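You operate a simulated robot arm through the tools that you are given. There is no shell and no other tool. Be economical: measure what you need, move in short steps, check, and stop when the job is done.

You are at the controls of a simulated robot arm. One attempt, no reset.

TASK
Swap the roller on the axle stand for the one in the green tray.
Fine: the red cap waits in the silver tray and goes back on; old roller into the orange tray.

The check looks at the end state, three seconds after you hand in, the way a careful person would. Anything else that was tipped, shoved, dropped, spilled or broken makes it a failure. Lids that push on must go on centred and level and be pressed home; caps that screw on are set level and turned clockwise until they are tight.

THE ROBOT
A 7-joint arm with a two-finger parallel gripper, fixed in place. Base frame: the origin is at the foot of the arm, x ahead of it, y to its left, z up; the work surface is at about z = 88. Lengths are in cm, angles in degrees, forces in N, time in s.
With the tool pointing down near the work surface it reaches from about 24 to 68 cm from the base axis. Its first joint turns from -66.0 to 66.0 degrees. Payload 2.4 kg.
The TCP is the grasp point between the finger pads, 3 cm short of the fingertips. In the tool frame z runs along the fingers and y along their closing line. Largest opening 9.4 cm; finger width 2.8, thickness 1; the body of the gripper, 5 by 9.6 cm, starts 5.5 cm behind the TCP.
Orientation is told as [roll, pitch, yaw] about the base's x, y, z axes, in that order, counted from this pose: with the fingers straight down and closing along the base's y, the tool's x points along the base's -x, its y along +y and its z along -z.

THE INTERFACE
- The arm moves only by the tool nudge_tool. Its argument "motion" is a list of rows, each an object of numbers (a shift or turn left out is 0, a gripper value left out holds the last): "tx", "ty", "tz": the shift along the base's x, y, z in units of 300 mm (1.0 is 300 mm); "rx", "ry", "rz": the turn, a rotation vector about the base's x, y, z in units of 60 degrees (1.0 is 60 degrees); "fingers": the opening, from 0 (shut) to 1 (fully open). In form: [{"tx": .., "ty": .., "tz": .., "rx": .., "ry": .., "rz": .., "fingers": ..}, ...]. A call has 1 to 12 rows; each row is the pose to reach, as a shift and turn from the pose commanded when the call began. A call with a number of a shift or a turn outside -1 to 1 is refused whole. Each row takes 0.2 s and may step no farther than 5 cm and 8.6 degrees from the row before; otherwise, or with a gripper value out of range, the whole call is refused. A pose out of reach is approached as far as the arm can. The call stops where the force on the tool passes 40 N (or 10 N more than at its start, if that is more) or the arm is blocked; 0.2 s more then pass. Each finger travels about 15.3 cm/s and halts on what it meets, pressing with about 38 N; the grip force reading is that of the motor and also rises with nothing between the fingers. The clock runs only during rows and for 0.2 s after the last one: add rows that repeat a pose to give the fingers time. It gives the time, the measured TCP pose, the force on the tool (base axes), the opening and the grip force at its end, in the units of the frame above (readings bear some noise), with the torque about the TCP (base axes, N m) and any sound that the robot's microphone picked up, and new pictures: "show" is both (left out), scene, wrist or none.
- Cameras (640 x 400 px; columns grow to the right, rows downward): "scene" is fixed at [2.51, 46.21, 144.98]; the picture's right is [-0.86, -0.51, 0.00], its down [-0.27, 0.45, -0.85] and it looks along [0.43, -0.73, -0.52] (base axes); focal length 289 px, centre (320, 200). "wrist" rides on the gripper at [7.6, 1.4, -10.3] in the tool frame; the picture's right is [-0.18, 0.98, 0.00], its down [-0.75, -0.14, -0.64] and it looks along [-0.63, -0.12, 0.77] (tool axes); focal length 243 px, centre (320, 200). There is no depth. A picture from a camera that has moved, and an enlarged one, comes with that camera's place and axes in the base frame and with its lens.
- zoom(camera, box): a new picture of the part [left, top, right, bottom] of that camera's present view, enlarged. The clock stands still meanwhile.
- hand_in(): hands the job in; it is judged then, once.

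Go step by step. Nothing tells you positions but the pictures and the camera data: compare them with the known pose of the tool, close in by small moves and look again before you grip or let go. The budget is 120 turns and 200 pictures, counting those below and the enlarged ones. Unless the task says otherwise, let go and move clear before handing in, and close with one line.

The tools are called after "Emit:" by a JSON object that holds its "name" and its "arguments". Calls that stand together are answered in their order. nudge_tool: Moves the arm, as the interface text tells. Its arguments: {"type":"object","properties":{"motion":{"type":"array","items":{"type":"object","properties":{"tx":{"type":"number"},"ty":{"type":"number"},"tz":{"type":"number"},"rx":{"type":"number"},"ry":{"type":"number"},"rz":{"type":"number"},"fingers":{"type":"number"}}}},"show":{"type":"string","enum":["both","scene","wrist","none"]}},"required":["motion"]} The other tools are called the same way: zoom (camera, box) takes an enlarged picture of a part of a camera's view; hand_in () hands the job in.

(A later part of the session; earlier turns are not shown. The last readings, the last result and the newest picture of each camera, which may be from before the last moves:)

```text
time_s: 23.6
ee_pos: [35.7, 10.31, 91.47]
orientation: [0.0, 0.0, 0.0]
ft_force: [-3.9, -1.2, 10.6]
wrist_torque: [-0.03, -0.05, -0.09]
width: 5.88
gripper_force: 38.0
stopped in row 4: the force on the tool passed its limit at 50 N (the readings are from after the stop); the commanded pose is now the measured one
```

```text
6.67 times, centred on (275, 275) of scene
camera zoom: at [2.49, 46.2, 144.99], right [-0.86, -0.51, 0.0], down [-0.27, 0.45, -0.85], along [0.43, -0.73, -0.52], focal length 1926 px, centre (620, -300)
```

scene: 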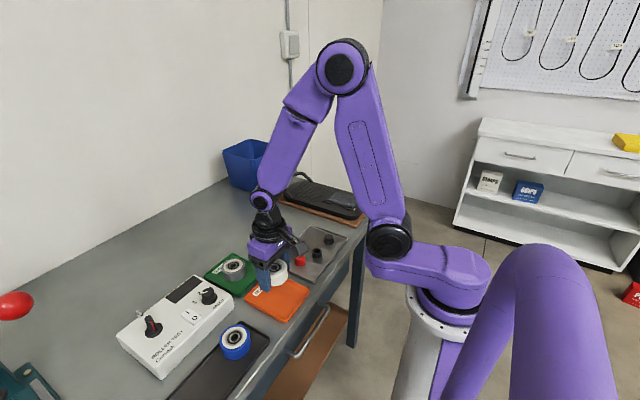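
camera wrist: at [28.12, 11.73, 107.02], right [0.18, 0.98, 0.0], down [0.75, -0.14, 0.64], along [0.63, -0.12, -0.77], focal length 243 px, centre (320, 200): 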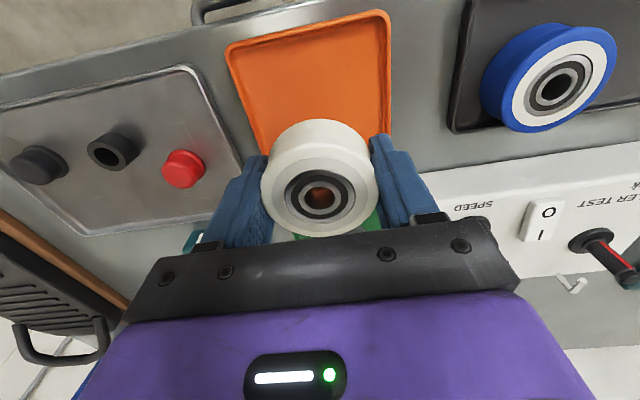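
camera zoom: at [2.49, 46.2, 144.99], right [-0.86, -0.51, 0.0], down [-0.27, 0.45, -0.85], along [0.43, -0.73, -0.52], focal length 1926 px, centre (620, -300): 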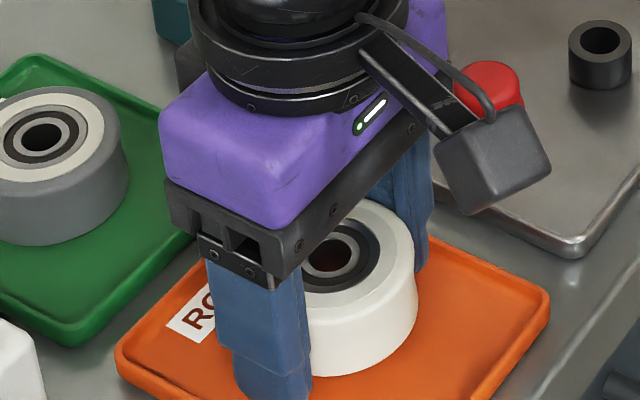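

Contact at z≈91.45. I'll open a little to release and check that the roller settles.

Emit:
{"name": "nudge_tool", "arguments": {"motion": [{"tz": 0.002, "fingers": 0.66}, {"tz": 0.002, "fingers": 0.72}, {"tz": 0.002, "fingers": 0.72}], "show": "none"}}

Emit:
{"name": "zoom", "arguments": {"camera": "scene", "box": [235, 235, 315, 315]}}

Emit:
{"name": "zoom", "arguments": {"camera": "wrist", "box": [200, 20, 440, 240]}}

```text
time_s: 24.4
ee_pos: [35.67, 10.13, 91.53]
orientation: [0.1, 0.1, 0.0]
ft_force: [-10.0, -11.4, 23.2]
wrist_torque: [0.22, -0.01, 0.38]
width: 6.28
gripper_force: 0.0
```

```text
5.00 times, centred on (275, 275) of scene
camera zoom: at [2.46, 46.17, 145.0], right [-0.86, -0.51, 0.0], down [-0.26, 0.45, -0.85], along [0.43, -0.73, -0.52], focal length 1445 px, centre (545, -175)
```

zoom: 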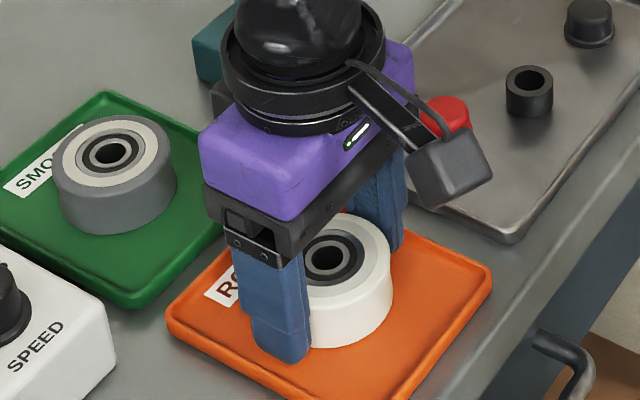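

```text
1.82 times, centred on (320, 130) of wrist
camera zoom: at [28.09, 11.56, 101.85], right [0.18, 0.98, 0.0], down [0.76, -0.14, 0.64], along [0.63, -0.12, -0.77], focal length 441 px, centre (320, 327)
```

zoom: 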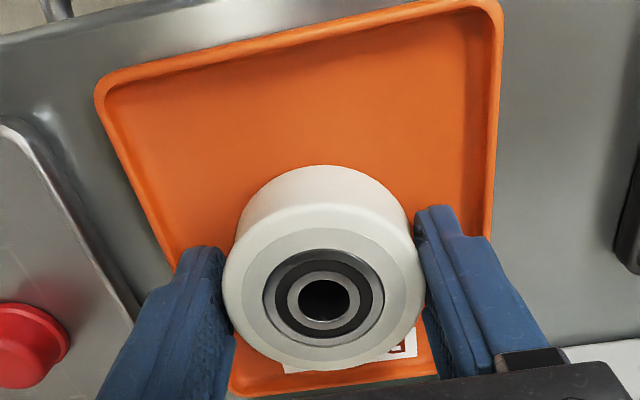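

The -y finger seems to be pressing the tray rim while opening. I'll stop spreading (6.2 cm already clears the roller) and rise straight up.

Emit:
{"name": "nudge_tool", "arguments": {"motion": [{"tz": 0.006, "fingers": 0.655}, {"tz": 0.012, "fingers": 0.655}, {"tz": 0.02, "fingers": 0.655}], "show": "none"}}

Emit:
{"name": "zoom", "arguments": {"camera": "wrist", "box": [200, 20, 440, 240]}}

Emit:
{"name": "zoom", "arguments": {"camera": "scene", "box": [235, 235, 315, 315]}}

```text
time_s: 25.1
ee_pos: [35.8, 10.22, 92.12]
orientation: [-0.1, 0.0, -0.1]
ft_force: [-0.5, 0.9, -0.4]
wrist_torque: [0.02, -0.01, -0.02]
width: 6.17
gripper_force: 0.1
```

```text
1.82 times, centred on (320, 130) of wrist
camera zoom: at [28.18, 11.65, 102.49], right [0.18, 0.98, 0.0], down [0.75, -0.14, 0.64], along [0.63, -0.12, -0.77], focal length 441 px, centre (320, 327)
```

zoom: 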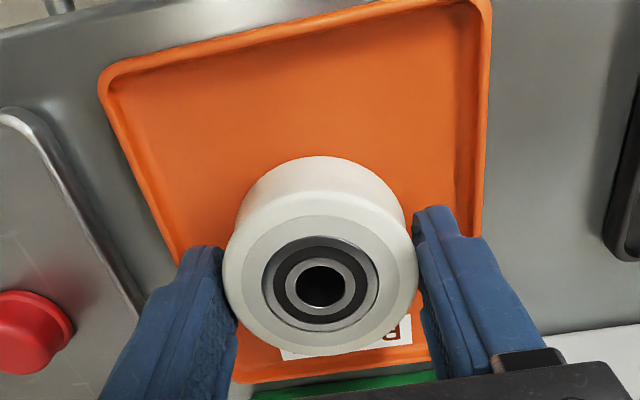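

```text
5.00 times, centred on (275, 275) of scene
camera zoom: at [2.51, 46.21, 144.98], right [-0.86, -0.51, 0.0], down [-0.27, 0.45, -0.85], along [0.43, -0.73, -0.52], focal length 1445 px, centre (545, -175)
```

zoom: 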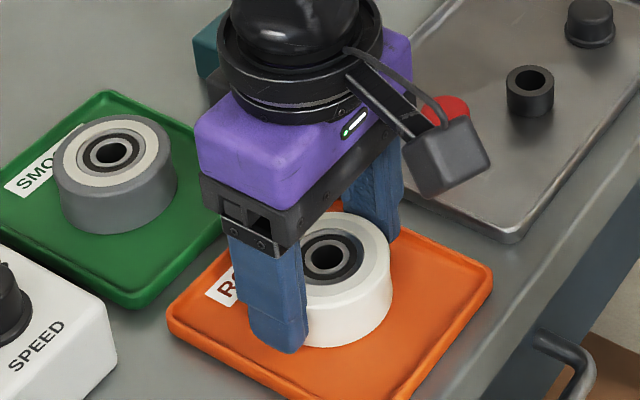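

The old roller sits flat in the orange tray. I'll rise clear and go above the new roller, estimated at (49.3, 10.8).

Emit:
{"name": "nudge_tool", "arguments": {"motion": [{"tz": 0.03}, {"tz": 0.12}, {"tz": 0.25, "fingers": 0.75}, {"tz": 0.36}, {"tx": 0.14, "ty": 0.005, "tz": 0.36}, {"tx": 0.28, "ty": 0.01, "tz": 0.36}, {"tx": 0.4, "ty": 0.017, "tz": 0.36}, {"tx": 0.453, "ty": 0.017, "tz": 0.3}, {"tx": 0.453, "ty": 0.017, "tz": 0.28}, {"tx": 0.453, "ty": 0.017, "tz": 0.28}]}}

Emit:
{"name": "zoom", "arguments": {"camera": "wrist", "box": [200, 40, 440, 220]}}

Emit:
{"name": "zoom", "arguments": {"camera": "scene", "box": [190, 220, 310, 320]}}

```text
time_s: 27.4
ee_pos: [49.15, 10.72, 100.58]
orientation: [0.1, 0.0, 0.0]
ft_force: [-0.8, -0.4, 0.3]
wrist_torque: [0.03, -0.01, -0.02]
width: 7.08
gripper_force: 0.0
camera wrist: at [41.6, 12.05, 110.93], right [0.18, 0.98, 0.0], down [0.75, -0.14, 0.64], along [0.63, -0.12, -0.77], focal length 243 px, centre (320, 200)
```

scene: 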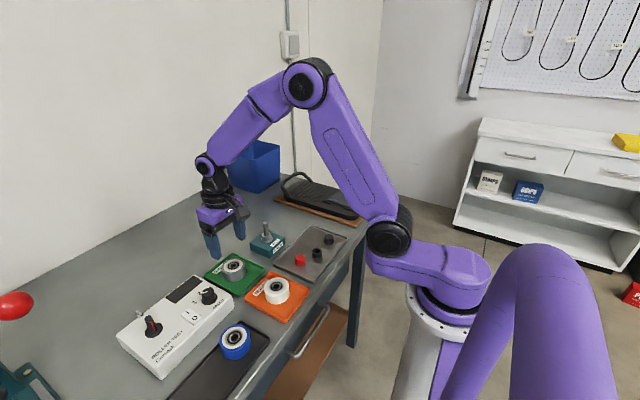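
wrist: 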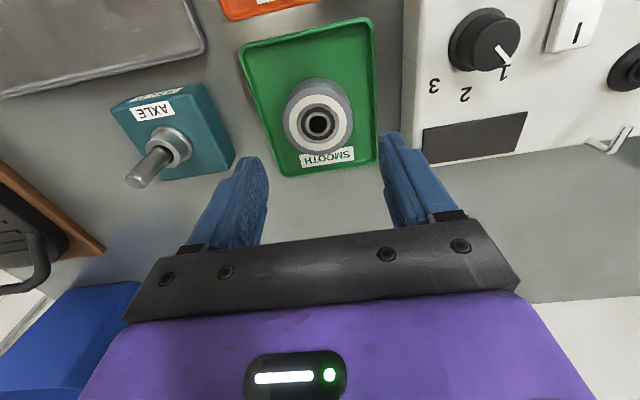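

```text
2.22 times, centred on (320, 130) of wrist
camera zoom: at [41.6, 12.05, 110.93], right [0.18, 0.98, 0.0], down [0.75, -0.14, 0.64], along [0.63, -0.12, -0.77], focal length 539 px, centre (320, 356)
```

zoom: 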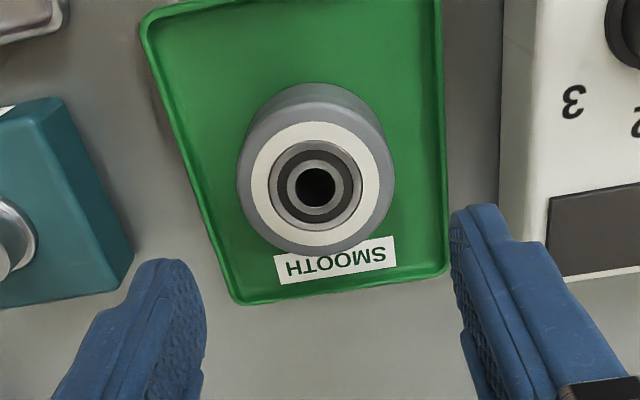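

```text
4.00 times, centred on (250, 270) of scene
camera zoom: at [2.52, 46.21, 144.98], right [-0.86, -0.51, 0.0], down [-0.27, 0.45, -0.85], along [0.43, -0.73, -0.52], focal length 1156 px, centre (600, -80)
```

zoom: 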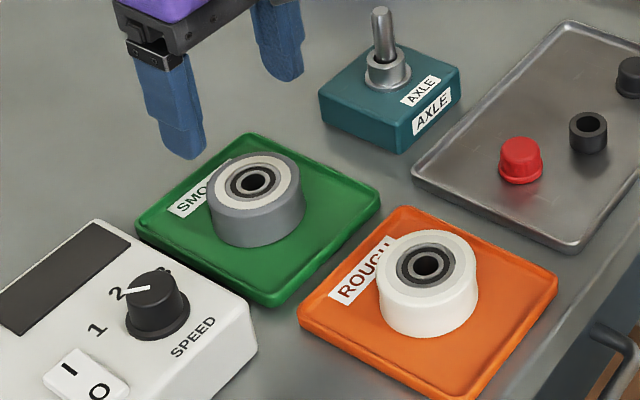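

The old roller sits properly in the orange tray. The new one is at about (49.25, 10.5), so I'll descend with the tips just above the tray rim level.

Emit:
{"name": "nudge_tool", "arguments": {"motion": [{"tx": -0.001, "ty": -0.01, "tz": -0.08}, {"tx": -0.001, "ty": -0.01, "tz": -0.17}, {"tx": -0.001, "ty": -0.01, "tz": -0.24}, {"tx": -0.001, "ty": -0.01, "tz": -0.27}, {"tx": -0.001, "ty": -0.01, "tz": -0.27}], "show": "none"}}

Emit:
{"name": "zoom", "arguments": {"camera": "wrist", "box": [200, 60, 440, 240]}}

Emit:
{"name": "zoom", "arguments": {"camera": "scene", "box": [190, 220, 290, 310]}}

```text
time_s: 28.6
ee_pos: [49.26, 10.48, 92.43]
orientation: [0.0, 0.0, 0.1]
ft_force: [-0.1, -0.8, -0.6]
wrist_torque: [0.01, 0.0, -0.02]
width: 7.05
gripper_force: 0.0
```

```text
2.22 times, centred on (320, 150) of wrist
camera zoom: at [41.61, 11.7, 102.68], right [0.18, 0.98, 0.0], down [0.75, -0.14, 0.64], along [0.63, -0.12, -0.77], focal length 539 px, centre (320, 311)
```

zoom: 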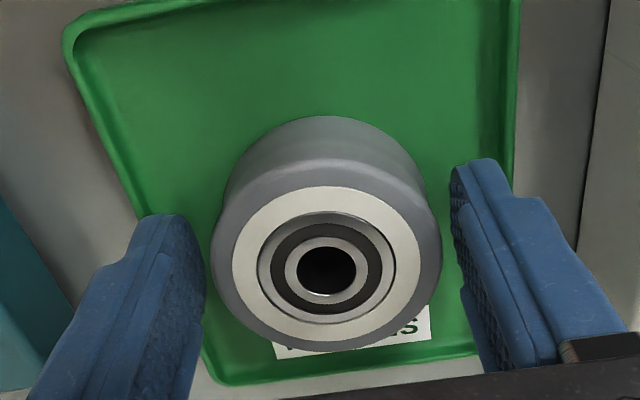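

```text
4.44 times, centred on (240, 265) of scene
camera zoom: at [2.51, 46.21, 144.98], right [-0.86, -0.51, 0.0], down [-0.27, 0.45, -0.85], along [0.43, -0.73, -0.52], focal length 1284 px, centre (676, -89)
```

zoom: 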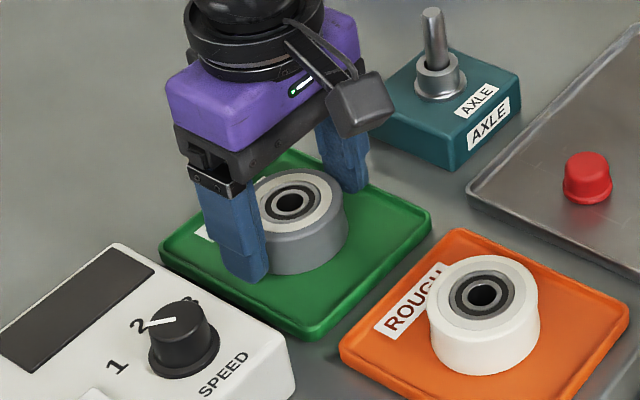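

Centred. Closing on the new roller.

Emit:
{"name": "nudge_tool", "arguments": {"motion": [{"fingers": 0.68}, {"fingers": 0.6}, {"fingers": 0.52}, {"fingers": 0.52}], "show": "none"}}

Emit:
{"name": "zoom", "arguments": {"camera": "wrist", "box": [200, 60, 440, 240]}}

```text
time_s: 29.6
ee_pos: [49.27, 10.29, 92.37]
orientation: [-0.1, 0.0, 0.0]
ft_force: [0.8, 1.3, 0.9]
wrist_torque: [0.01, -0.06, 0.04]
width: 5.64
gripper_force: 38.2
```

```text
2.22 times, centred on (320, 150) of wrist
camera zoom: at [41.62, 11.71, 102.7], right [0.18, 0.98, 0.0], down [0.75, -0.14, 0.64], along [0.63, -0.12, -0.77], focal length 539 px, centre (320, 311)
```

zoom: 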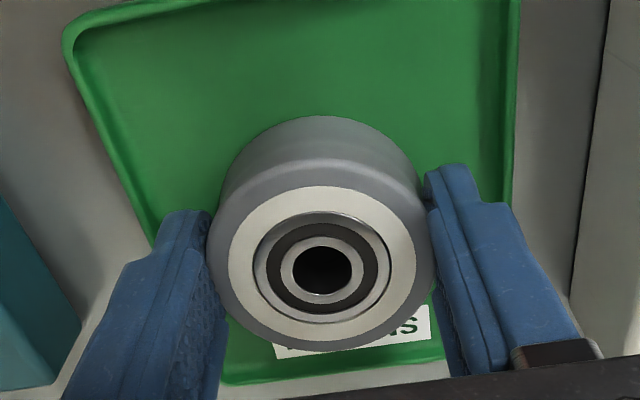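

The new roller is gripped. I'll lift it and carry it above the axle.

Emit:
{"name": "nudge_tool", "arguments": {"motion": [{"tz": 0.05}, {"tz": 0.15}, {"tz": 0.28}, {"tz": 0.4}, {"tx": -0.002, "ty": -0.1, "tz": 0.42}, {"tx": -0.004, "ty": -0.22, "tz": 0.42}, {"tx": -0.006, "ty": -0.34, "tz": 0.42}, {"tx": -0.006, "ty": -0.427, "tz": 0.4}, {"tx": -0.006, "ty": -0.427, "tz": 0.38}, {"tx": -0.006, "ty": -0.427, "tz": 0.38}]}}

Emit:
{"name": "zoom", "arguments": {"camera": "wrist", "box": [240, 60, 400, 220]}}

Emit:
{"name": "zoom", "arguments": {"camera": "scene", "box": [220, 170, 310, 270]}}

```text
time_s: 31.8
ee_pos: [49.16, -2.25, 103.84]
orientation: [0.0, 0.0, -0.1]
ft_force: [-1.2, 0.5, -2.1]
wrist_torque: [-0.01, 0.0, 0.01]
width: 5.65
gripper_force: 38.1
camera wrist: at [41.63, -0.96, 114.07], right [0.18, 0.98, 0.0], down [0.75, -0.14, 0.64], along [0.63, -0.12, -0.77], focal length 243 px, centre (320, 200)
```

scene: 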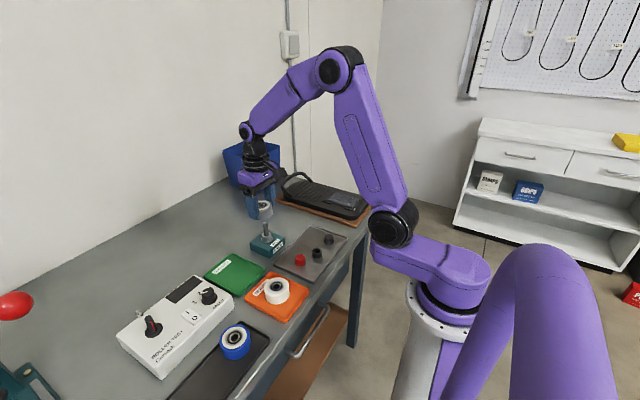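
wrist: 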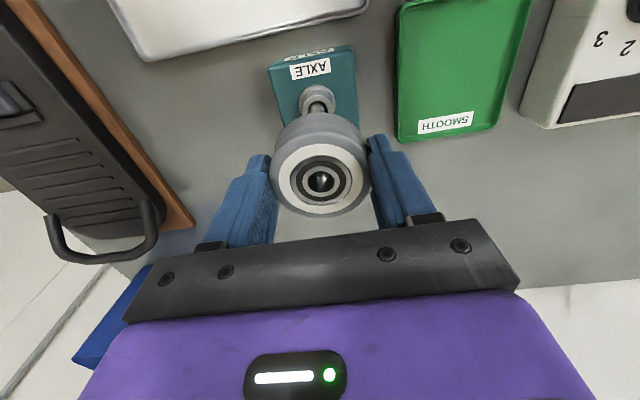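

```text
2.50 times, centred on (320, 140) of wrist
camera zoom: at [41.63, -0.96, 114.07], right [0.18, 0.98, 0.0], down [0.75, -0.14, 0.64], along [0.63, -0.12, -0.77], focal length 606 px, centre (320, 350)
```

zoom: 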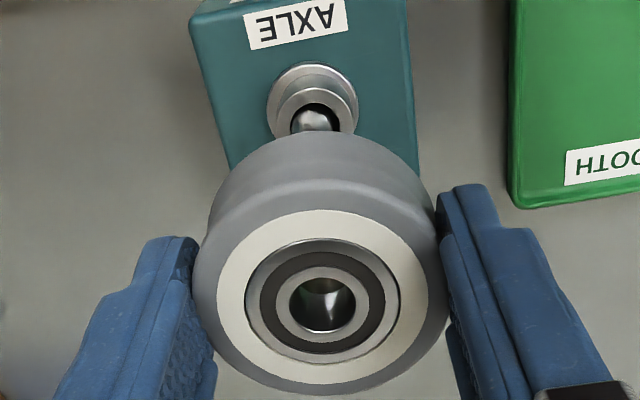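

```text
4.00 times, centred on (265, 220) of scene
camera zoom: at [2.52, 46.21, 144.98], right [-0.86, -0.51, 0.0], down [-0.27, 0.45, -0.85], along [0.43, -0.73, -0.52], focal length 1156 px, centre (540, 120)
```

zoom: 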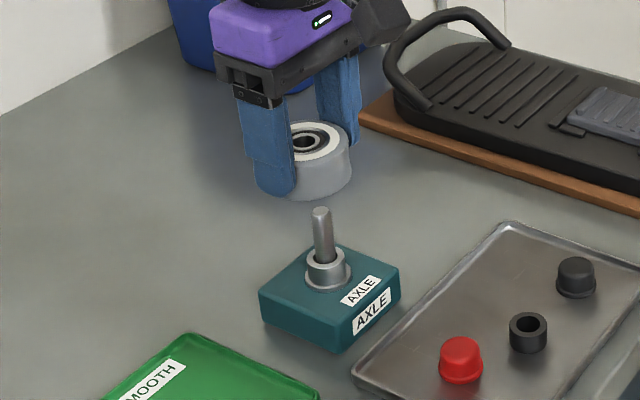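

The roller is above the axle. I'll zoom in on the bore and the axle tip to check alignment.

Emit:
{"name": "zoom", "arguments": {"camera": "scene", "box": [245, 185, 295, 245]}}

Emit:
{"name": "zoom", "arguments": {"camera": "wrist", "box": [280, 70, 360, 220]}}

```text
6.67 times, centred on (270, 215) of scene
camera zoom: at [2.52, 46.21, 144.98], right [-0.86, -0.51, 0.0], down [-0.27, 0.45, -0.85], along [0.43, -0.73, -0.52], focal length 1926 px, centre (653, 100)
```

zoom: 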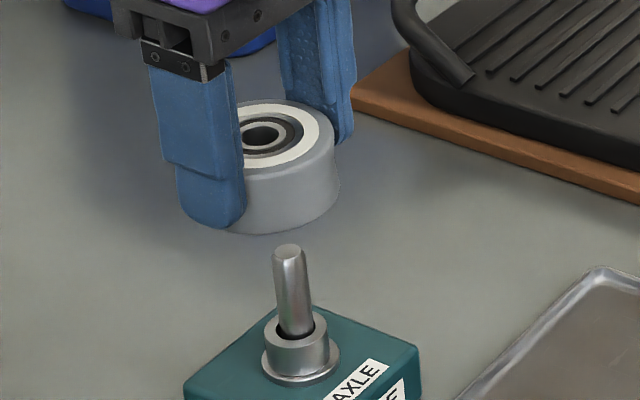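

```text
2.67 times, centred on (320, 145) of wrist
camera zoom: at [41.63, -0.96, 114.07], right [0.18, 0.98, 0.0], down [0.75, -0.14, 0.64], along [0.63, -0.12, -0.77], focal length 647 px, centre (320, 347)
```

zoom: 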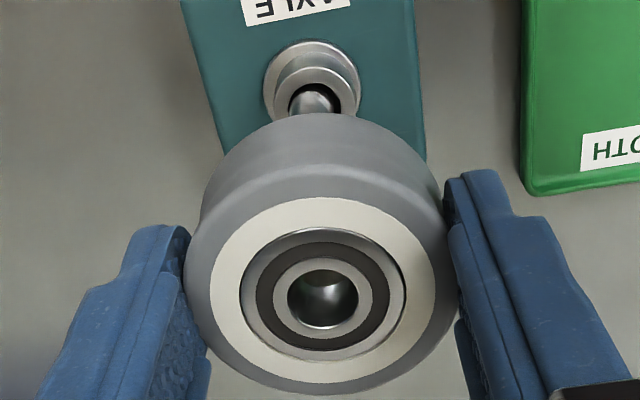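

Triangulating gives the bore about 0.35 cm too far in +x and 0.2 cm in +y relative to the axle. I'll correct that and lower to just above the tip.

Emit:
{"name": "nudge_tool", "arguments": {"motion": [{"tx": -0.0117, "ty": -0.0073, "tz": 0}, {"tx": -0.0117, "ty": -0.0073, "tz": -0.05}, {"tx": -0.0117, "ty": -0.0073, "tz": -0.05}], "show": "none"}}

Emit:
{"name": "zoom", "arguments": {"camera": "scene", "box": [245, 195, 295, 245]}}

Emit:
{"name": "zoom", "arguments": {"camera": "wrist", "box": [280, 100, 360, 220]}}

```text
time_s: 32.5
ee_pos: [48.8, -2.52, 102.27]
orientation: [0.1, -0.1, 0.1]
ft_force: [0.3, -0.1, -0.9]
wrist_torque: [0.0, 0.01, 0.01]
width: 5.66
gripper_force: 38.1
```

```text
8.00 times, centred on (270, 220) of scene
camera zoom: at [2.52, 46.21, 144.98], right [-0.86, -0.51, 0.0], down [-0.27, 0.45, -0.85], along [0.43, -0.73, -0.52], focal length 2311 px, centre (720, 40)
```

zoom: 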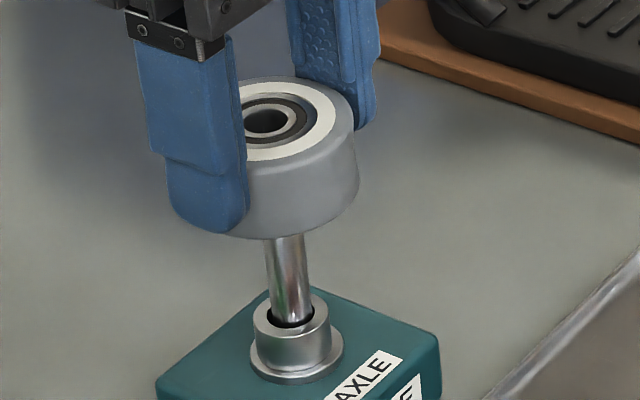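

```text
3.33 times, centred on (320, 160) of wrist
camera zoom: at [41.22, -1.13, 112.58], right [0.18, 0.98, 0.0], down [0.75, -0.14, 0.64], along [0.63, -0.12, -0.77], focal length 809 px, centre (320, 333)
```

zoom: 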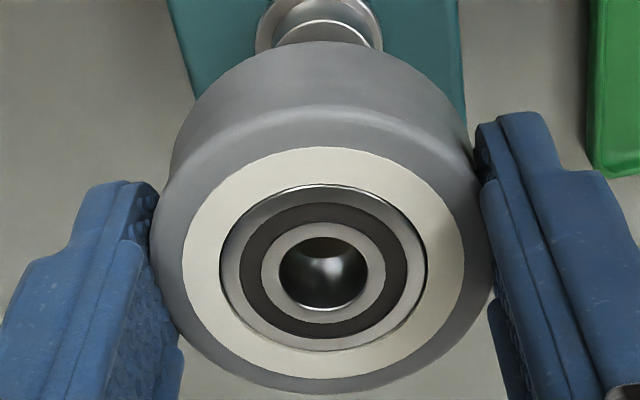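

It still needs about 0.15 cm in -x and 0.05 cm in -y. I'll apply that and descend slowly, watching the force.

Emit:
{"name": "nudge_tool", "arguments": {"motion": [{"tx": -0.005, "ty": -0.0017, "tz": 0}, {"tx": -0.005, "ty": -0.0017, "tz": -0.02}, {"tx": -0.005, "ty": -0.0017, "tz": -0.035}, {"tx": -0.005, "ty": -0.0017, "tz": -0.05}, {"tx": -0.005, "ty": -0.0017, "tz": -0.06}, {"tx": -0.005, "ty": -0.0017, "tz": -0.06}], "show": "none"}}

Emit:
{"name": "zoom", "arguments": {"camera": "scene", "box": [245, 195, 295, 245]}}

Emit:
{"name": "zoom", "arguments": {"camera": "wrist", "box": [280, 100, 360, 220]}}

```text
time_s: 34.0
ee_pos: [48.53, -2.54, 100.61]
orientation: [0.0, 0.1, 0.0]
ft_force: [-0.2, 0.4, -1.0]
wrist_torque: [-0.02, 0.01, -0.01]
width: 5.67
gripper_force: 38.2
```

```text
8.00 times, centred on (270, 220) of scene
camera zoom: at [2.52, 46.21, 144.98], right [-0.86, -0.51, 0.0], down [-0.27, 0.45, -0.85], along [0.43, -0.73, -0.52], focal length 2311 px, centre (720, 40)
```

zoom: 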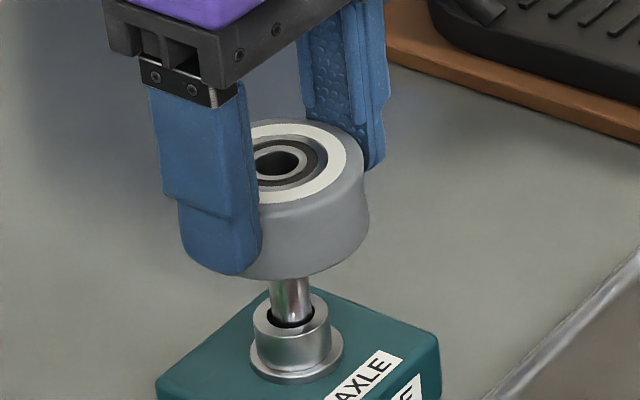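

```text
3.33 times, centred on (320, 160) of wrist
camera zoom: at [40.99, -1.18, 110.89], right [0.18, 0.98, 0.0], down [0.75, -0.14, 0.64], along [0.63, -0.12, -0.77], focal length 809 px, centre (320, 333)
```

zoom: 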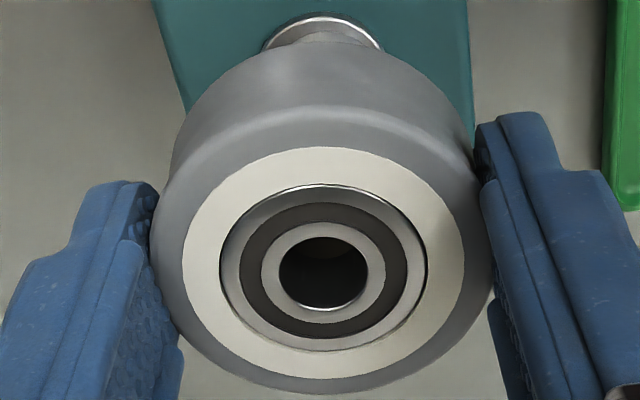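

No resistance and the shaft is entering the bore. Continuing down.

Emit:
{"name": "nudge_tool", "arguments": {"motion": [{"tz": -0.02}, {"tz": -0.04}, {"tz": -0.06}, {"tz": -0.08}, {"tz": -0.1}, {"tz": -0.12}, {"tz": -0.12}], "show": "none"}}

Emit:
{"name": "zoom", "arguments": {"camera": "scene", "box": [245, 195, 295, 255]}}

Emit:
{"name": "zoom", "arguments": {"camera": "wrist", "box": [280, 100, 360, 220]}}

```text
time_s: 35.5
ee_pos: [48.53, -2.49, 96.98]
orientation: [0.1, -0.3, 0.1]
ft_force: [6.5, 1.2, 3.6]
wrist_torque: [0.01, -0.11, -0.04]
width: 5.65
gripper_force: 37.9
```

```text
6.67 times, centred on (270, 225) of scene
camera zoom: at [2.53, 46.22, 144.98], right [-0.86, -0.51, 0.0], down [-0.27, 0.45, -0.85], along [0.43, -0.73, -0.52], focal length 1926 px, centre (653, 33)
```

zoom: 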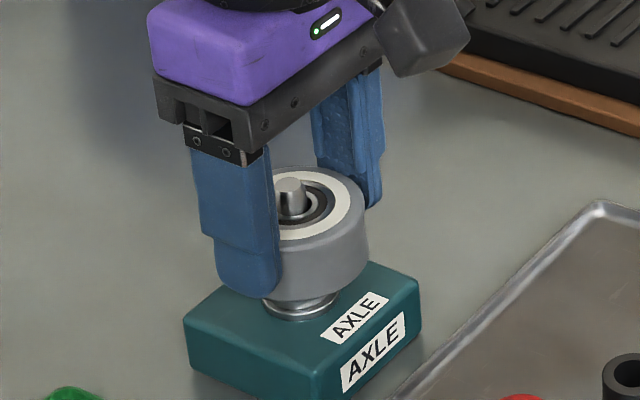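

```text
3.33 times, centred on (320, 160) of wrist
camera zoom: at [40.91, -1.2, 107.31], right [0.18, 0.98, 0.0], down [0.75, -0.14, 0.64], along [0.63, -0.12, -0.77], focal length 809 px, centre (320, 333)
```

zoom: 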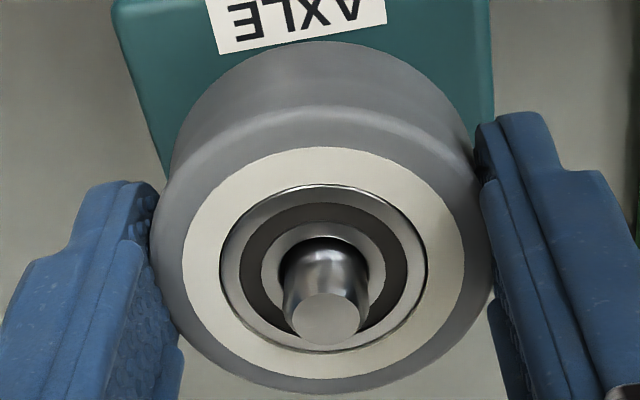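

The roller is on the shaft with a slight side force in +x. I'll ease it +x and continue to the shoulder.

Emit:
{"name": "nudge_tool", "arguments": {"motion": [{"tx": 0.003, "tz": 0}, {"tx": 0.003, "tz": -0.01}, {"tx": 0.003, "tz": -0.018}, {"tx": 0.003, "tz": -0.024}, {"tx": 0.003, "tz": -0.024}], "show": "none"}}

Emit:
{"name": "zoom", "arguments": {"camera": "scene", "box": [245, 195, 295, 255]}}

```text
time_s: 36.2
ee_pos: [48.62, -2.5, 96.93]
orientation: [0.0, 0.0, 0.0]
ft_force: [-4.1, 1.2, 8.9]
wrist_torque: [0.0, 0.13, 0.0]
width: 5.65
gripper_force: 37.9
stopped in row 3: the force on the tool passed its limit at 48 N (the readings are from after the stop); the commanded pose is now the measured one
```

```text
6.67 times, centred on (270, 225) of scene
camera zoom: at [2.49, 46.21, 144.98], right [-0.86, -0.51, 0.0], down [-0.27, 0.45, -0.85], along [0.43, -0.73, -0.52], focal length 1926 px, centre (653, 33)
```

zoom: 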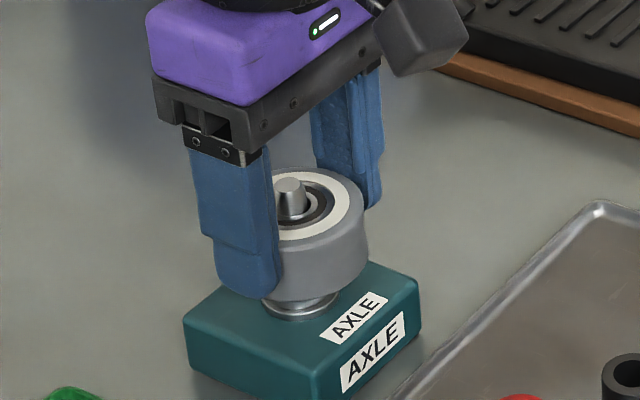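

The new roller's top is level with where the old one sat (~95.95), so it's on the shoulder. Releasing and rising clear.

Emit:
{"name": "nudge_tool", "arguments": {"motion": [{"tz": 0, "fingers": 0.66}, {"tz": 0, "fingers": 0.75}, {"tz": 0.03, "fingers": 0.75}, {"tz": 0.12, "fingers": 0.75}, {"tz": 0.22, "fingers": 0.75}, {"tz": 0.22, "fingers": 0.75}], "show": "none"}}

Emit:
{"name": "zoom", "arguments": {"camera": "scene", "box": [240, 205, 300, 265]}}

Emit:
{"name": "zoom", "arguments": {"camera": "wrist", "box": [260, 70, 380, 180]}}

```text
time_s: 37.6
ee_pos: [48.63, -2.56, 103.45]
orientation: [0.1, 0.0, 0.1]
ft_force: [0.2, 0.2, 0.1]
wrist_torque: [-0.02, -0.02, 0.0]
width: 7.06
gripper_force: 0.2
```

```text
6.67 times, centred on (270, 235) of scene
camera zoom: at [2.51, 46.21, 144.98], right [-0.86, -0.51, 0.0], down [-0.27, 0.45, -0.85], along [0.43, -0.73, -0.52], focal length 1926 px, centre (653, -33)
```

zoom: 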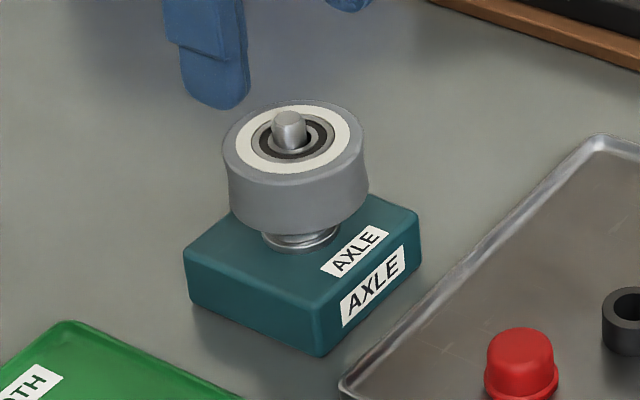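

```text
3.64 times, centred on (320, 125) of wrist
camera zoom: at [41.08, -1.24, 113.86], right [0.18, 0.98, 0.0], down [0.75, -0.14, 0.64], along [0.63, -0.12, -0.77], focal length 882 px, centre (320, 473)
```

zoom: 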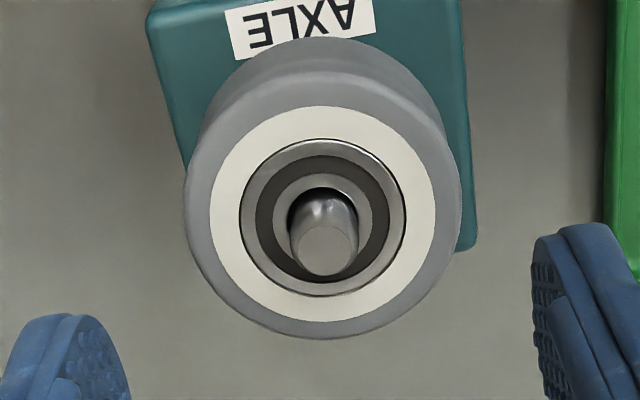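

The new roller is seated exactly as the old one was. Next I'll go back for the red cap at (37.2, -1.73).

Emit:
{"name": "nudge_tool", "arguments": {"motion": [{"tx": -0.12, "ty": 0.01, "fingers": 0.6}, {"tx": -0.25, "ty": 0.02, "fingers": 0.5}, {"tx": -0.381, "ty": 0.0267, "fingers": 0.48}, {"tx": -0.381, "ty": 0.0267, "tz": -0.13}, {"tx": -0.381, "ty": 0.0267, "tz": -0.25}, {"tx": -0.381, "ty": 0.0267, "tz": -0.25}], "show": "none"}}

Emit:
{"name": "zoom", "arguments": {"camera": "scene", "box": [270, 200, 350, 280]}}

Emit:
{"name": "zoom", "arguments": {"camera": "wrist", "box": [240, 80, 400, 220]}}

```text
time_s: 39.0
ee_pos: [37.02, -2.15, 95.79]
orientation: [0.0, -0.1, 0.0]
ft_force: [0.2, -0.4, -0.5]
wrist_torque: [0.0, 0.01, -0.03]
width: 4.51
gripper_force: 0.0
```

```text
5.00 times, centred on (310, 240) of scene
camera zoom: at [2.51, 46.21, 144.98], right [-0.86, -0.51, 0.0], down [-0.27, 0.45, -0.85], along [0.43, -0.73, -0.52], focal length 1445 px, centre (370, 0)
```

zoom: 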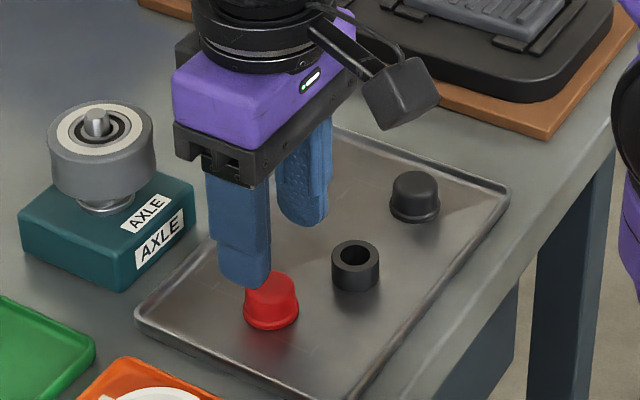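

```text
2.86 times, centred on (320, 150) of wrist
camera zoom: at [29.28, -0.79, 106.13], right [0.18, 0.98, 0.0], down [0.75, -0.14, 0.64], along [0.63, -0.12, -0.77], focal length 693 px, centre (320, 343)
```

zoom: 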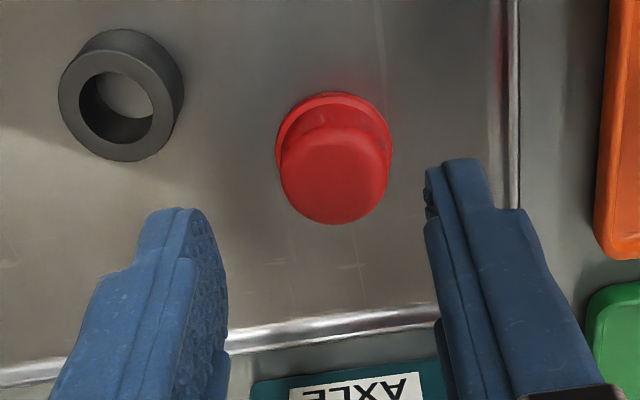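

The cap is 0.38 cm in +y and about 0.18 cm in +x from the tool. I'll correct and lower around it.

Emit:
{"name": "nudge_tool", "arguments": {"motion": [{"tx": 0.006, "ty": 0.0127, "tz": 0}, {"tx": 0.006, "ty": 0.0127, "tz": -0.06}, {"tx": 0.006, "ty": 0.0127, "tz": -0.11}, {"tx": 0.006, "ty": 0.0127, "tz": -0.129}, {"tx": 0.006, "ty": 0.0127, "tz": -0.129}], "show": "none"}}

Emit:
{"name": "zoom", "arguments": {"camera": "wrist", "box": [240, 80, 400, 220]}}

```text
time_s: 40.2
ee_pos: [37.48, -1.6, 92.16]
orientation: [-0.1, 0.0, -0.1]
ft_force: [0.5, 0.9, -0.2]
wrist_torque: [0.01, 0.01, 0.03]
width: 4.52
gripper_force: 0.1
```

```text
2.86 times, centred on (320, 150) of wrist
camera zoom: at [29.85, -0.23, 102.49], right [0.18, 0.98, 0.0], down [0.75, -0.14, 0.64], along [0.63, -0.12, -0.77], focal length 693 px, centre (320, 343)
```

zoom: 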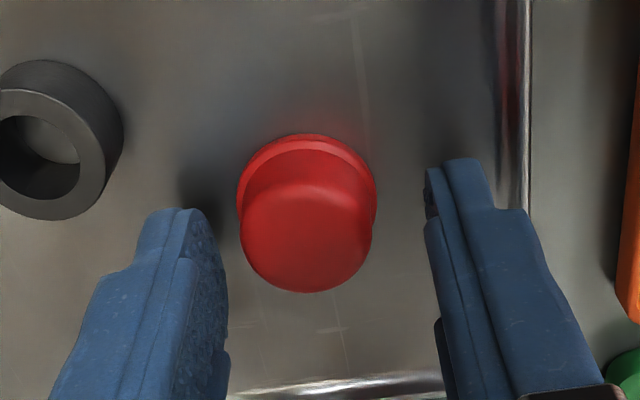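

Now it's about 0.29 cm too far in +y and 0.1 cm in +x. Correcting and lowering the last bit.

Emit:
{"name": "nudge_tool", "arguments": {"motion": [{"tx": -0.004, "ty": -0.009, "tz": -0.005}, {"tx": -0.004, "ty": -0.009, "tz": -0.012}, {"tx": -0.004, "ty": -0.009, "tz": -0.012}, {"tx": -0.004, "ty": -0.009, "tz": -0.012}], "show": "none"}}

Emit:
{"name": "zoom", "arguments": {"camera": "wrist", "box": [240, 80, 400, 220]}}

Emit:
{"name": "zoom", "arguments": {"camera": "scene", "box": [280, 210, 340, 270]}}

```text
time_s: 41.2
ee_pos: [37.23, -1.86, 91.67]
orientation: [0.0, -0.1, 0.0]
ft_force: [-0.6, -0.1, 0.9]
wrist_torque: [0.0, 0.01, -0.02]
width: 4.49
gripper_force: 0.1
```

```text
2.86 times, centred on (320, 150) of wrist
camera zoom: at [29.65, -0.45, 102.12], right [0.18, 0.98, 0.0], down [0.75, -0.14, 0.64], along [0.63, -0.12, -0.77], focal length 693 px, centre (320, 343)
```

zoom: 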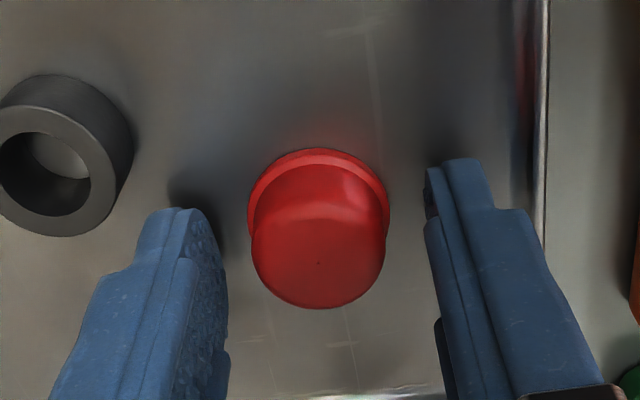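

```text
6.67 times, centred on (310, 240) of scene
camera zoom: at [2.51, 46.21, 144.98], right [-0.86, -0.51, 0.0], down [-0.27, 0.45, -0.85], along [0.43, -0.73, -0.52], focal length 1926 px, centre (387, -67)
```

zoom: 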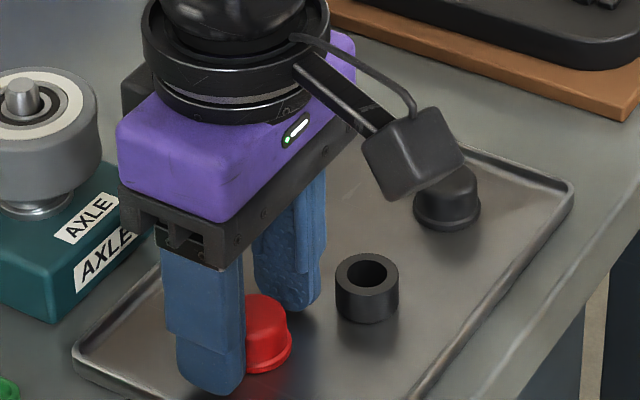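

Aligned as in the original grip. Closing on the cap.

Emit:
{"name": "nudge_tool", "arguments": {"motion": [{"fingers": 0.38, "tz": 0.002}, {"fingers": 0.28, "tz": 0.002}, {"fingers": 0.2, "tz": 0.002}, {"fingers": 0.2, "tz": 0.002}], "show": "none"}}

Emit:
{"name": "zoom", "arguments": {"camera": "wrist", "box": [240, 80, 400, 220]}}

```text
time_s: 42.2
ee_pos: [37.25, -1.77, 91.88]
orientation: [0.0, 0.0, -0.1]
ft_force: [0.5, 0.1, -0.6]
wrist_torque: [0.02, 0.0, 0.0]
width: 2.83
gripper_force: 37.6
```

```text
2.86 times, centred on (320, 150) of wrist
camera zoom: at [29.68, -0.48, 102.2], right [0.18, 0.98, 0.0], down [0.75, -0.14, 0.64], along [0.63, -0.12, -0.77], focal length 693 px, centre (320, 343)
```

zoom: 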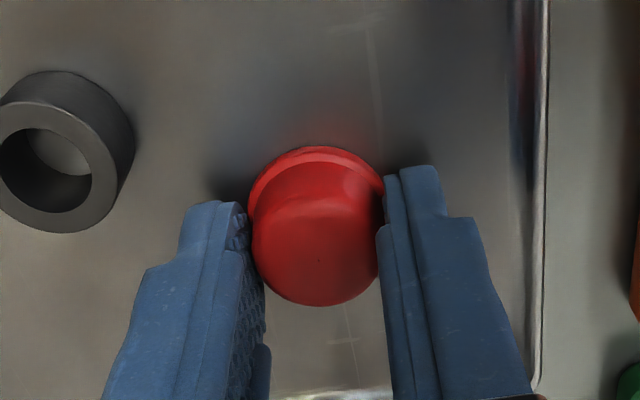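

The cap is gripped at width 2.83. Lifting it and carrying it above the axle.

Emit:
{"name": "nudge_tool", "arguments": {"motion": [{"tz": 0.05}, {"tz": 0.17}, {"tz": 0.3}, {"tz": 0.4}, {"tx": 0.1, "ty": -0.005, "tz": 0.41}, {"tx": 0.2, "ty": -0.01, "tz": 0.41}, {"tx": 0.3, "ty": -0.02, "tz": 0.41}, {"tx": 0.3947, "ty": -0.0217, "tz": 0.4}, {"tx": 0.3947, "ty": -0.0217, "tz": 0.37}, {"tx": 0.3947, "ty": -0.0217, "tz": 0.37}, {"tx": 0.3947, "ty": -0.0217, "tz": 0.37}], "show": "none"}}

Emit:
{"name": "zoom", "arguments": {"camera": "wrist", "box": [240, 60, 400, 220]}}

Emit:
{"name": "zoom", "arguments": {"camera": "scene", "box": [240, 195, 300, 255]}}

```text
time_s: 44.6
ee_pos: [49.0, -2.38, 103.05]
orientation: [0.0, 0.1, 0.0]
ft_force: [0.4, 0.0, -0.5]
wrist_torque: [0.0, -0.01, -0.01]
width: 2.82
gripper_force: 38.1
```

```text
2.50 times, centred on (320, 140) of wrist
camera zoom: at [41.42, -1.07, 113.33], right [0.18, 0.98, 0.0], down [0.75, -0.14, 0.64], along [0.63, -0.12, -0.77], focal length 606 px, centre (320, 350)
```

zoom: 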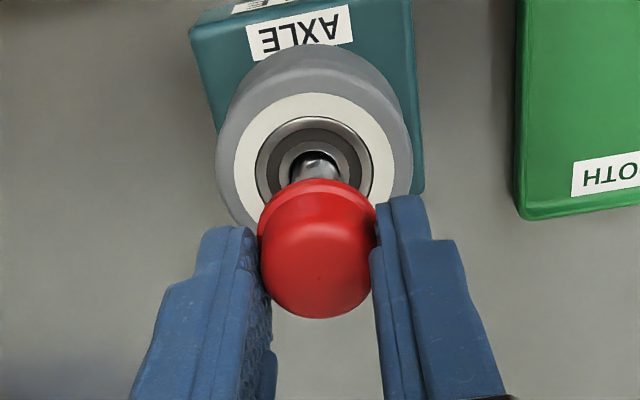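

```text
6.67 times, centred on (270, 225) of scene
camera zoom: at [2.51, 46.21, 144.98], right [-0.86, -0.51, 0.0], down [-0.27, 0.45, -0.85], along [0.43, -0.73, -0.52], focal length 1926 px, centre (653, 33)
```

zoom: 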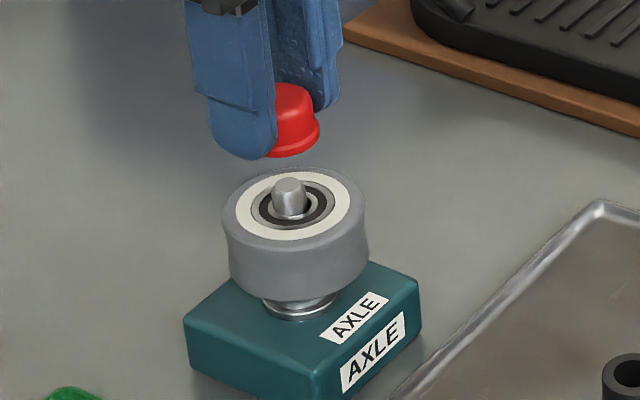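

The cap is aligned with the axle to within about 0.1 cm. With a small correction, I'll descend slowly onto it.

Emit:
{"name": "nudge_tool", "arguments": {"motion": [{"tx": 0.0005, "ty": -0.003, "tz": 0}, {"tx": 0.0005, "ty": -0.003, "tz": -0.03}, {"tx": 0.0005, "ty": -0.003, "tz": -0.05}, {"tx": 0.0005, "ty": -0.003, "tz": -0.065}, {"tx": 0.0005, "ty": -0.003, "tz": -0.08}, {"tx": 0.0005, "ty": -0.003, "tz": -0.08}], "show": "none"}}

Emit:
{"name": "zoom", "arguments": {"camera": "scene", "box": [240, 195, 300, 255]}}

Emit:
{"name": "zoom", "arguments": {"camera": "wrist", "box": [250, 70, 390, 210]}}

```text
time_s: 46.0
ee_pos: [49.03, -2.42, 100.56]
orientation: [-0.1, -0.1, 0.0]
ft_force: [-0.9, -0.3, 0.2]
wrist_torque: [-0.01, 0.01, -0.04]
width: 2.82
gripper_force: 38.3
```

```text
6.67 times, centred on (270, 225) of scene
camera zoom: at [2.51, 46.21, 144.98], right [-0.86, -0.51, 0.0], down [-0.27, 0.45, -0.85], along [0.43, -0.73, -0.52], focal length 1926 px, centre (653, 33)
```

zoom: 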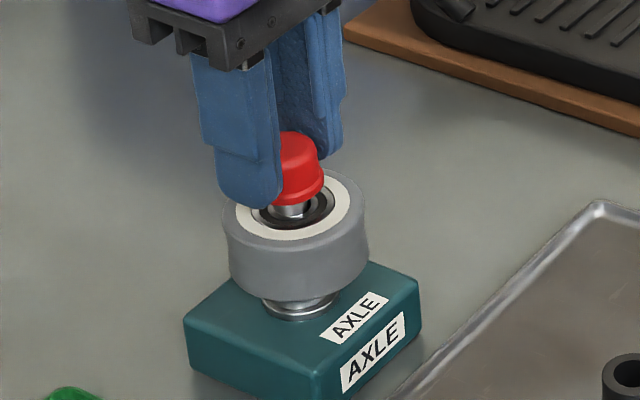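

```text
2.86 times, centred on (320, 140) of wrist
camera zoom: at [41.48, -1.09, 110.88], right [0.18, 0.98, 0.0], down [0.75, -0.14, 0.64], along [0.63, -0.12, -0.77], focal length 693 px, centre (320, 371)
```

zoom: 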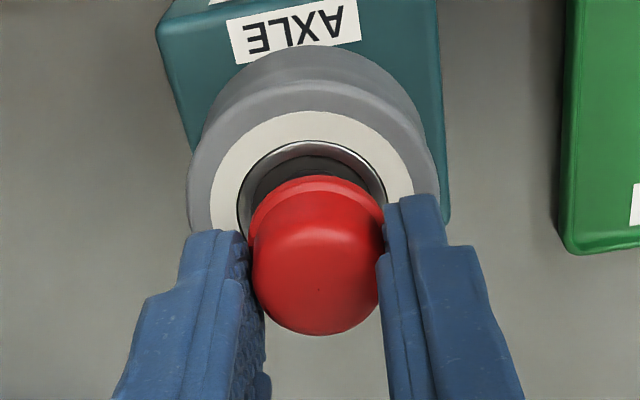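

The cap is over the shaft without force. Pressing down to home until the force rises.

Emit:
{"name": "nudge_tool", "arguments": {"motion": [{"tz": -0.008}, {"tz": -0.016}, {"tz": -0.022}, {"tz": -0.028}, {"tz": -0.032}, {"tz": -0.036}], "show": "none"}}

Emit:
{"name": "zoom", "arguments": {"camera": "scene", "box": [240, 195, 300, 255]}}

Emit:
{"name": "zoom", "arguments": {"camera": "wrist", "box": [250, 70, 390, 210]}}

```text
time_s: 47.4
ee_pos: [49.15, -2.43, 99.65]
orientation: [0.0, -0.3, 0.1]
ft_force: [-7.8, 1.4, 33.2]
wrist_torque: [0.1, 0.42, -0.01]
width: 2.83
gripper_force: 38.3
```

```text
6.67 times, centred on (270, 225) of scene
camera zoom: at [2.44, 46.21, 144.98], right [-0.86, -0.51, 0.0], down [-0.26, 0.45, -0.85], along [0.43, -0.73, -0.52], focal length 1926 px, centre (653, 33)
```

zoom: 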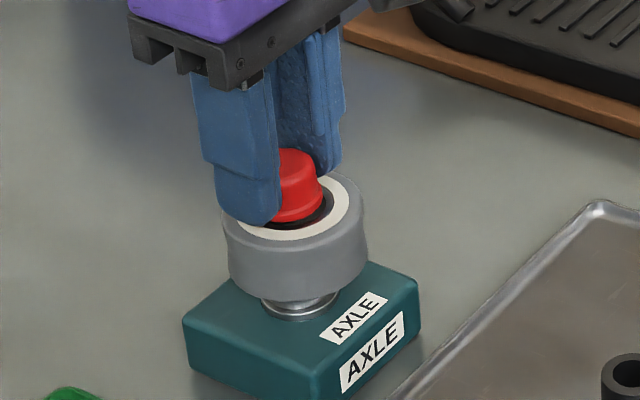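

```text
2.86 times, centred on (320, 140) of wrist
camera zoom: at [41.55, -1.08, 109.95], right [0.18, 0.98, 0.0], down [0.75, -0.14, 0.65], along [0.63, -0.12, -0.76], focal length 693 px, centre (320, 371)
```

zoom: 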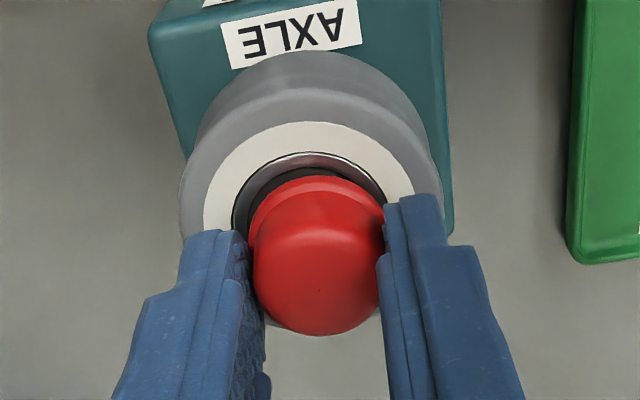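

That matches the original seated height, with 33 N of reaction. I'll relax the side force and press once more to be sure it's home.

Emit:
{"name": "nudge_tool", "arguments": {"motion": [{"tx": -0.003, "tz": 0.004}, {"tx": -0.003, "tz": 0}, {"tx": -0.003, "tz": -0.004}, {"tx": -0.003, "tz": -0.008}, {"tx": -0.003, "tz": -0.008}], "show": "none"}}

```text
time_s: 48.6
ee_pos: [49.05, -2.33, 99.36]
orientation: [0.0, -0.5, 0.0]
ft_force: [7.9, -4.2, 28.8]
wrist_torque: [-0.12, -0.22, 0.01]
width: 2.82
gripper_force: 38.1
```

Now I'll release, rise above, and inspect the cap.

Emit:
{"name": "nudge_tool", "arguments": {"motion": [{"tz": 0.006, "tx": 0.001}, {"tz": 0.006, "tx": 0.001, "fingers": 0.36}, {"tz": 0.006, "tx": 0.001, "fingers": 0.46}, {"tz": 0.03, "tx": 0.001, "fingers": 0.46}, {"tz": 0.12, "tx": 0.001, "fingers": 0.46}, {"tz": 0.16, "tx": 0.001, "fingers": 0.46}, {"tz": 0.16, "tx": 0.001, "fingers": 0.46}], "show": "none"}}

Emit:
{"name": "zoom", "arguments": {"camera": "scene", "box": [240, 205, 300, 265]}}

Emit:
{"name": "zoom", "arguments": {"camera": "wrist", "box": [270, 60, 370, 180]}}

```text
time_s: 50.2
ee_pos: [49.04, -2.28, 104.19]
orientation: [0.0, 0.1, 0.0]
ft_force: [-0.2, 0.2, -0.2]
wrist_torque: [0.01, -0.01, 0.02]
width: 4.32
gripper_force: 0.0
```

```text
6.67 times, centred on (270, 235) of scene
camera zoom: at [2.51, 46.21, 144.98], right [-0.86, -0.51, 0.0], down [-0.27, 0.45, -0.85], along [0.43, -0.73, -0.52], focal length 1926 px, centre (653, -33)
```

zoom: 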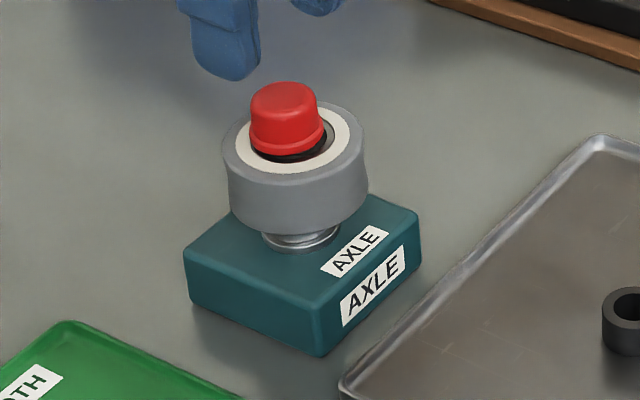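

```text
3.33 times, centred on (320, 120) of wrist
camera zoom: at [41.41, -0.98, 114.46], right [0.18, 0.98, 0.0], down [0.75, -0.14, 0.64], along [0.63, -0.12, -0.77], focal length 809 px, centre (320, 467)
```

zoom: 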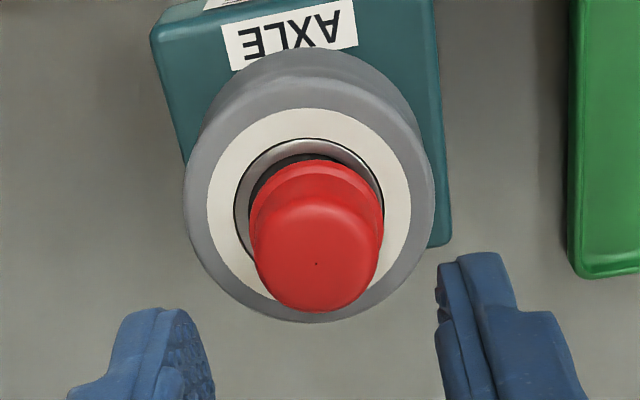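

The cap looks seated, perhaps leaning very slightly. I'll press from above with closed fingers to level it and make sure it's home.

Emit:
{"name": "nudge_tool", "arguments": {"motion": [{"ty": -0.004, "fingers": 0.2}, {"ty": -0.004, "fingers": 0.0}, {"ty": -0.004, "tz": -0.04, "fingers": 0.0}, {"ty": -0.004, "tz": -0.08, "fingers": 0.0}, {"ty": -0.004, "tz": -0.095, "fingers": 0.0}, {"ty": -0.004, "tz": -0.102, "fingers": 0.0}, {"ty": -0.004, "tz": -0.108, "fingers": 0.0}, {"ty": -0.004, "tz": -0.113, "fingers": 0.0}, {"ty": -0.004, "tz": -0.118, "fingers": 0.0}], "show": "none"}}

Emit:
{"name": "zoom", "arguments": {"camera": "scene", "box": [240, 205, 300, 265]}}

```text
time_s: 51.7
ee_pos: [48.83, -2.4, 101.28]
orientation: [0.1, -0.2, 0.0]
ft_force: [-6.1, 0.9, 12.0]
wrist_torque: [0.02, 0.2, 0.04]
width: 0.02
gripper_force: 33.5
stopped in row 7: the force on the tool passed its limit at 47 N (the readings are from after the stop); the commanded pose is now the measured one
```

```text
6.67 times, centred on (270, 235) of scene
camera zoom: at [2.48, 46.21, 144.98], right [-0.86, -0.51, 0.0], down [-0.27, 0.45, -0.85], along [0.43, -0.73, -0.52], focal length 1926 px, centre (653, -33)
```

zoom: 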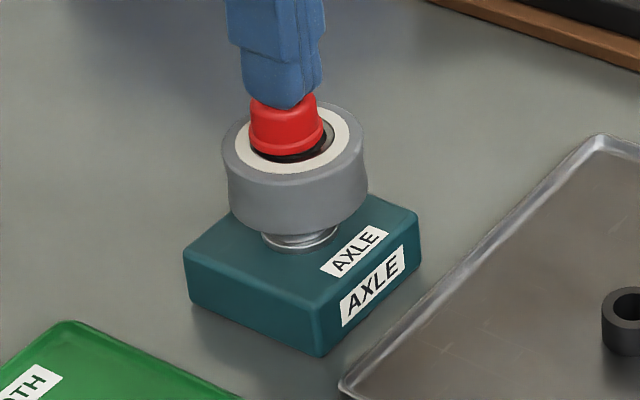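

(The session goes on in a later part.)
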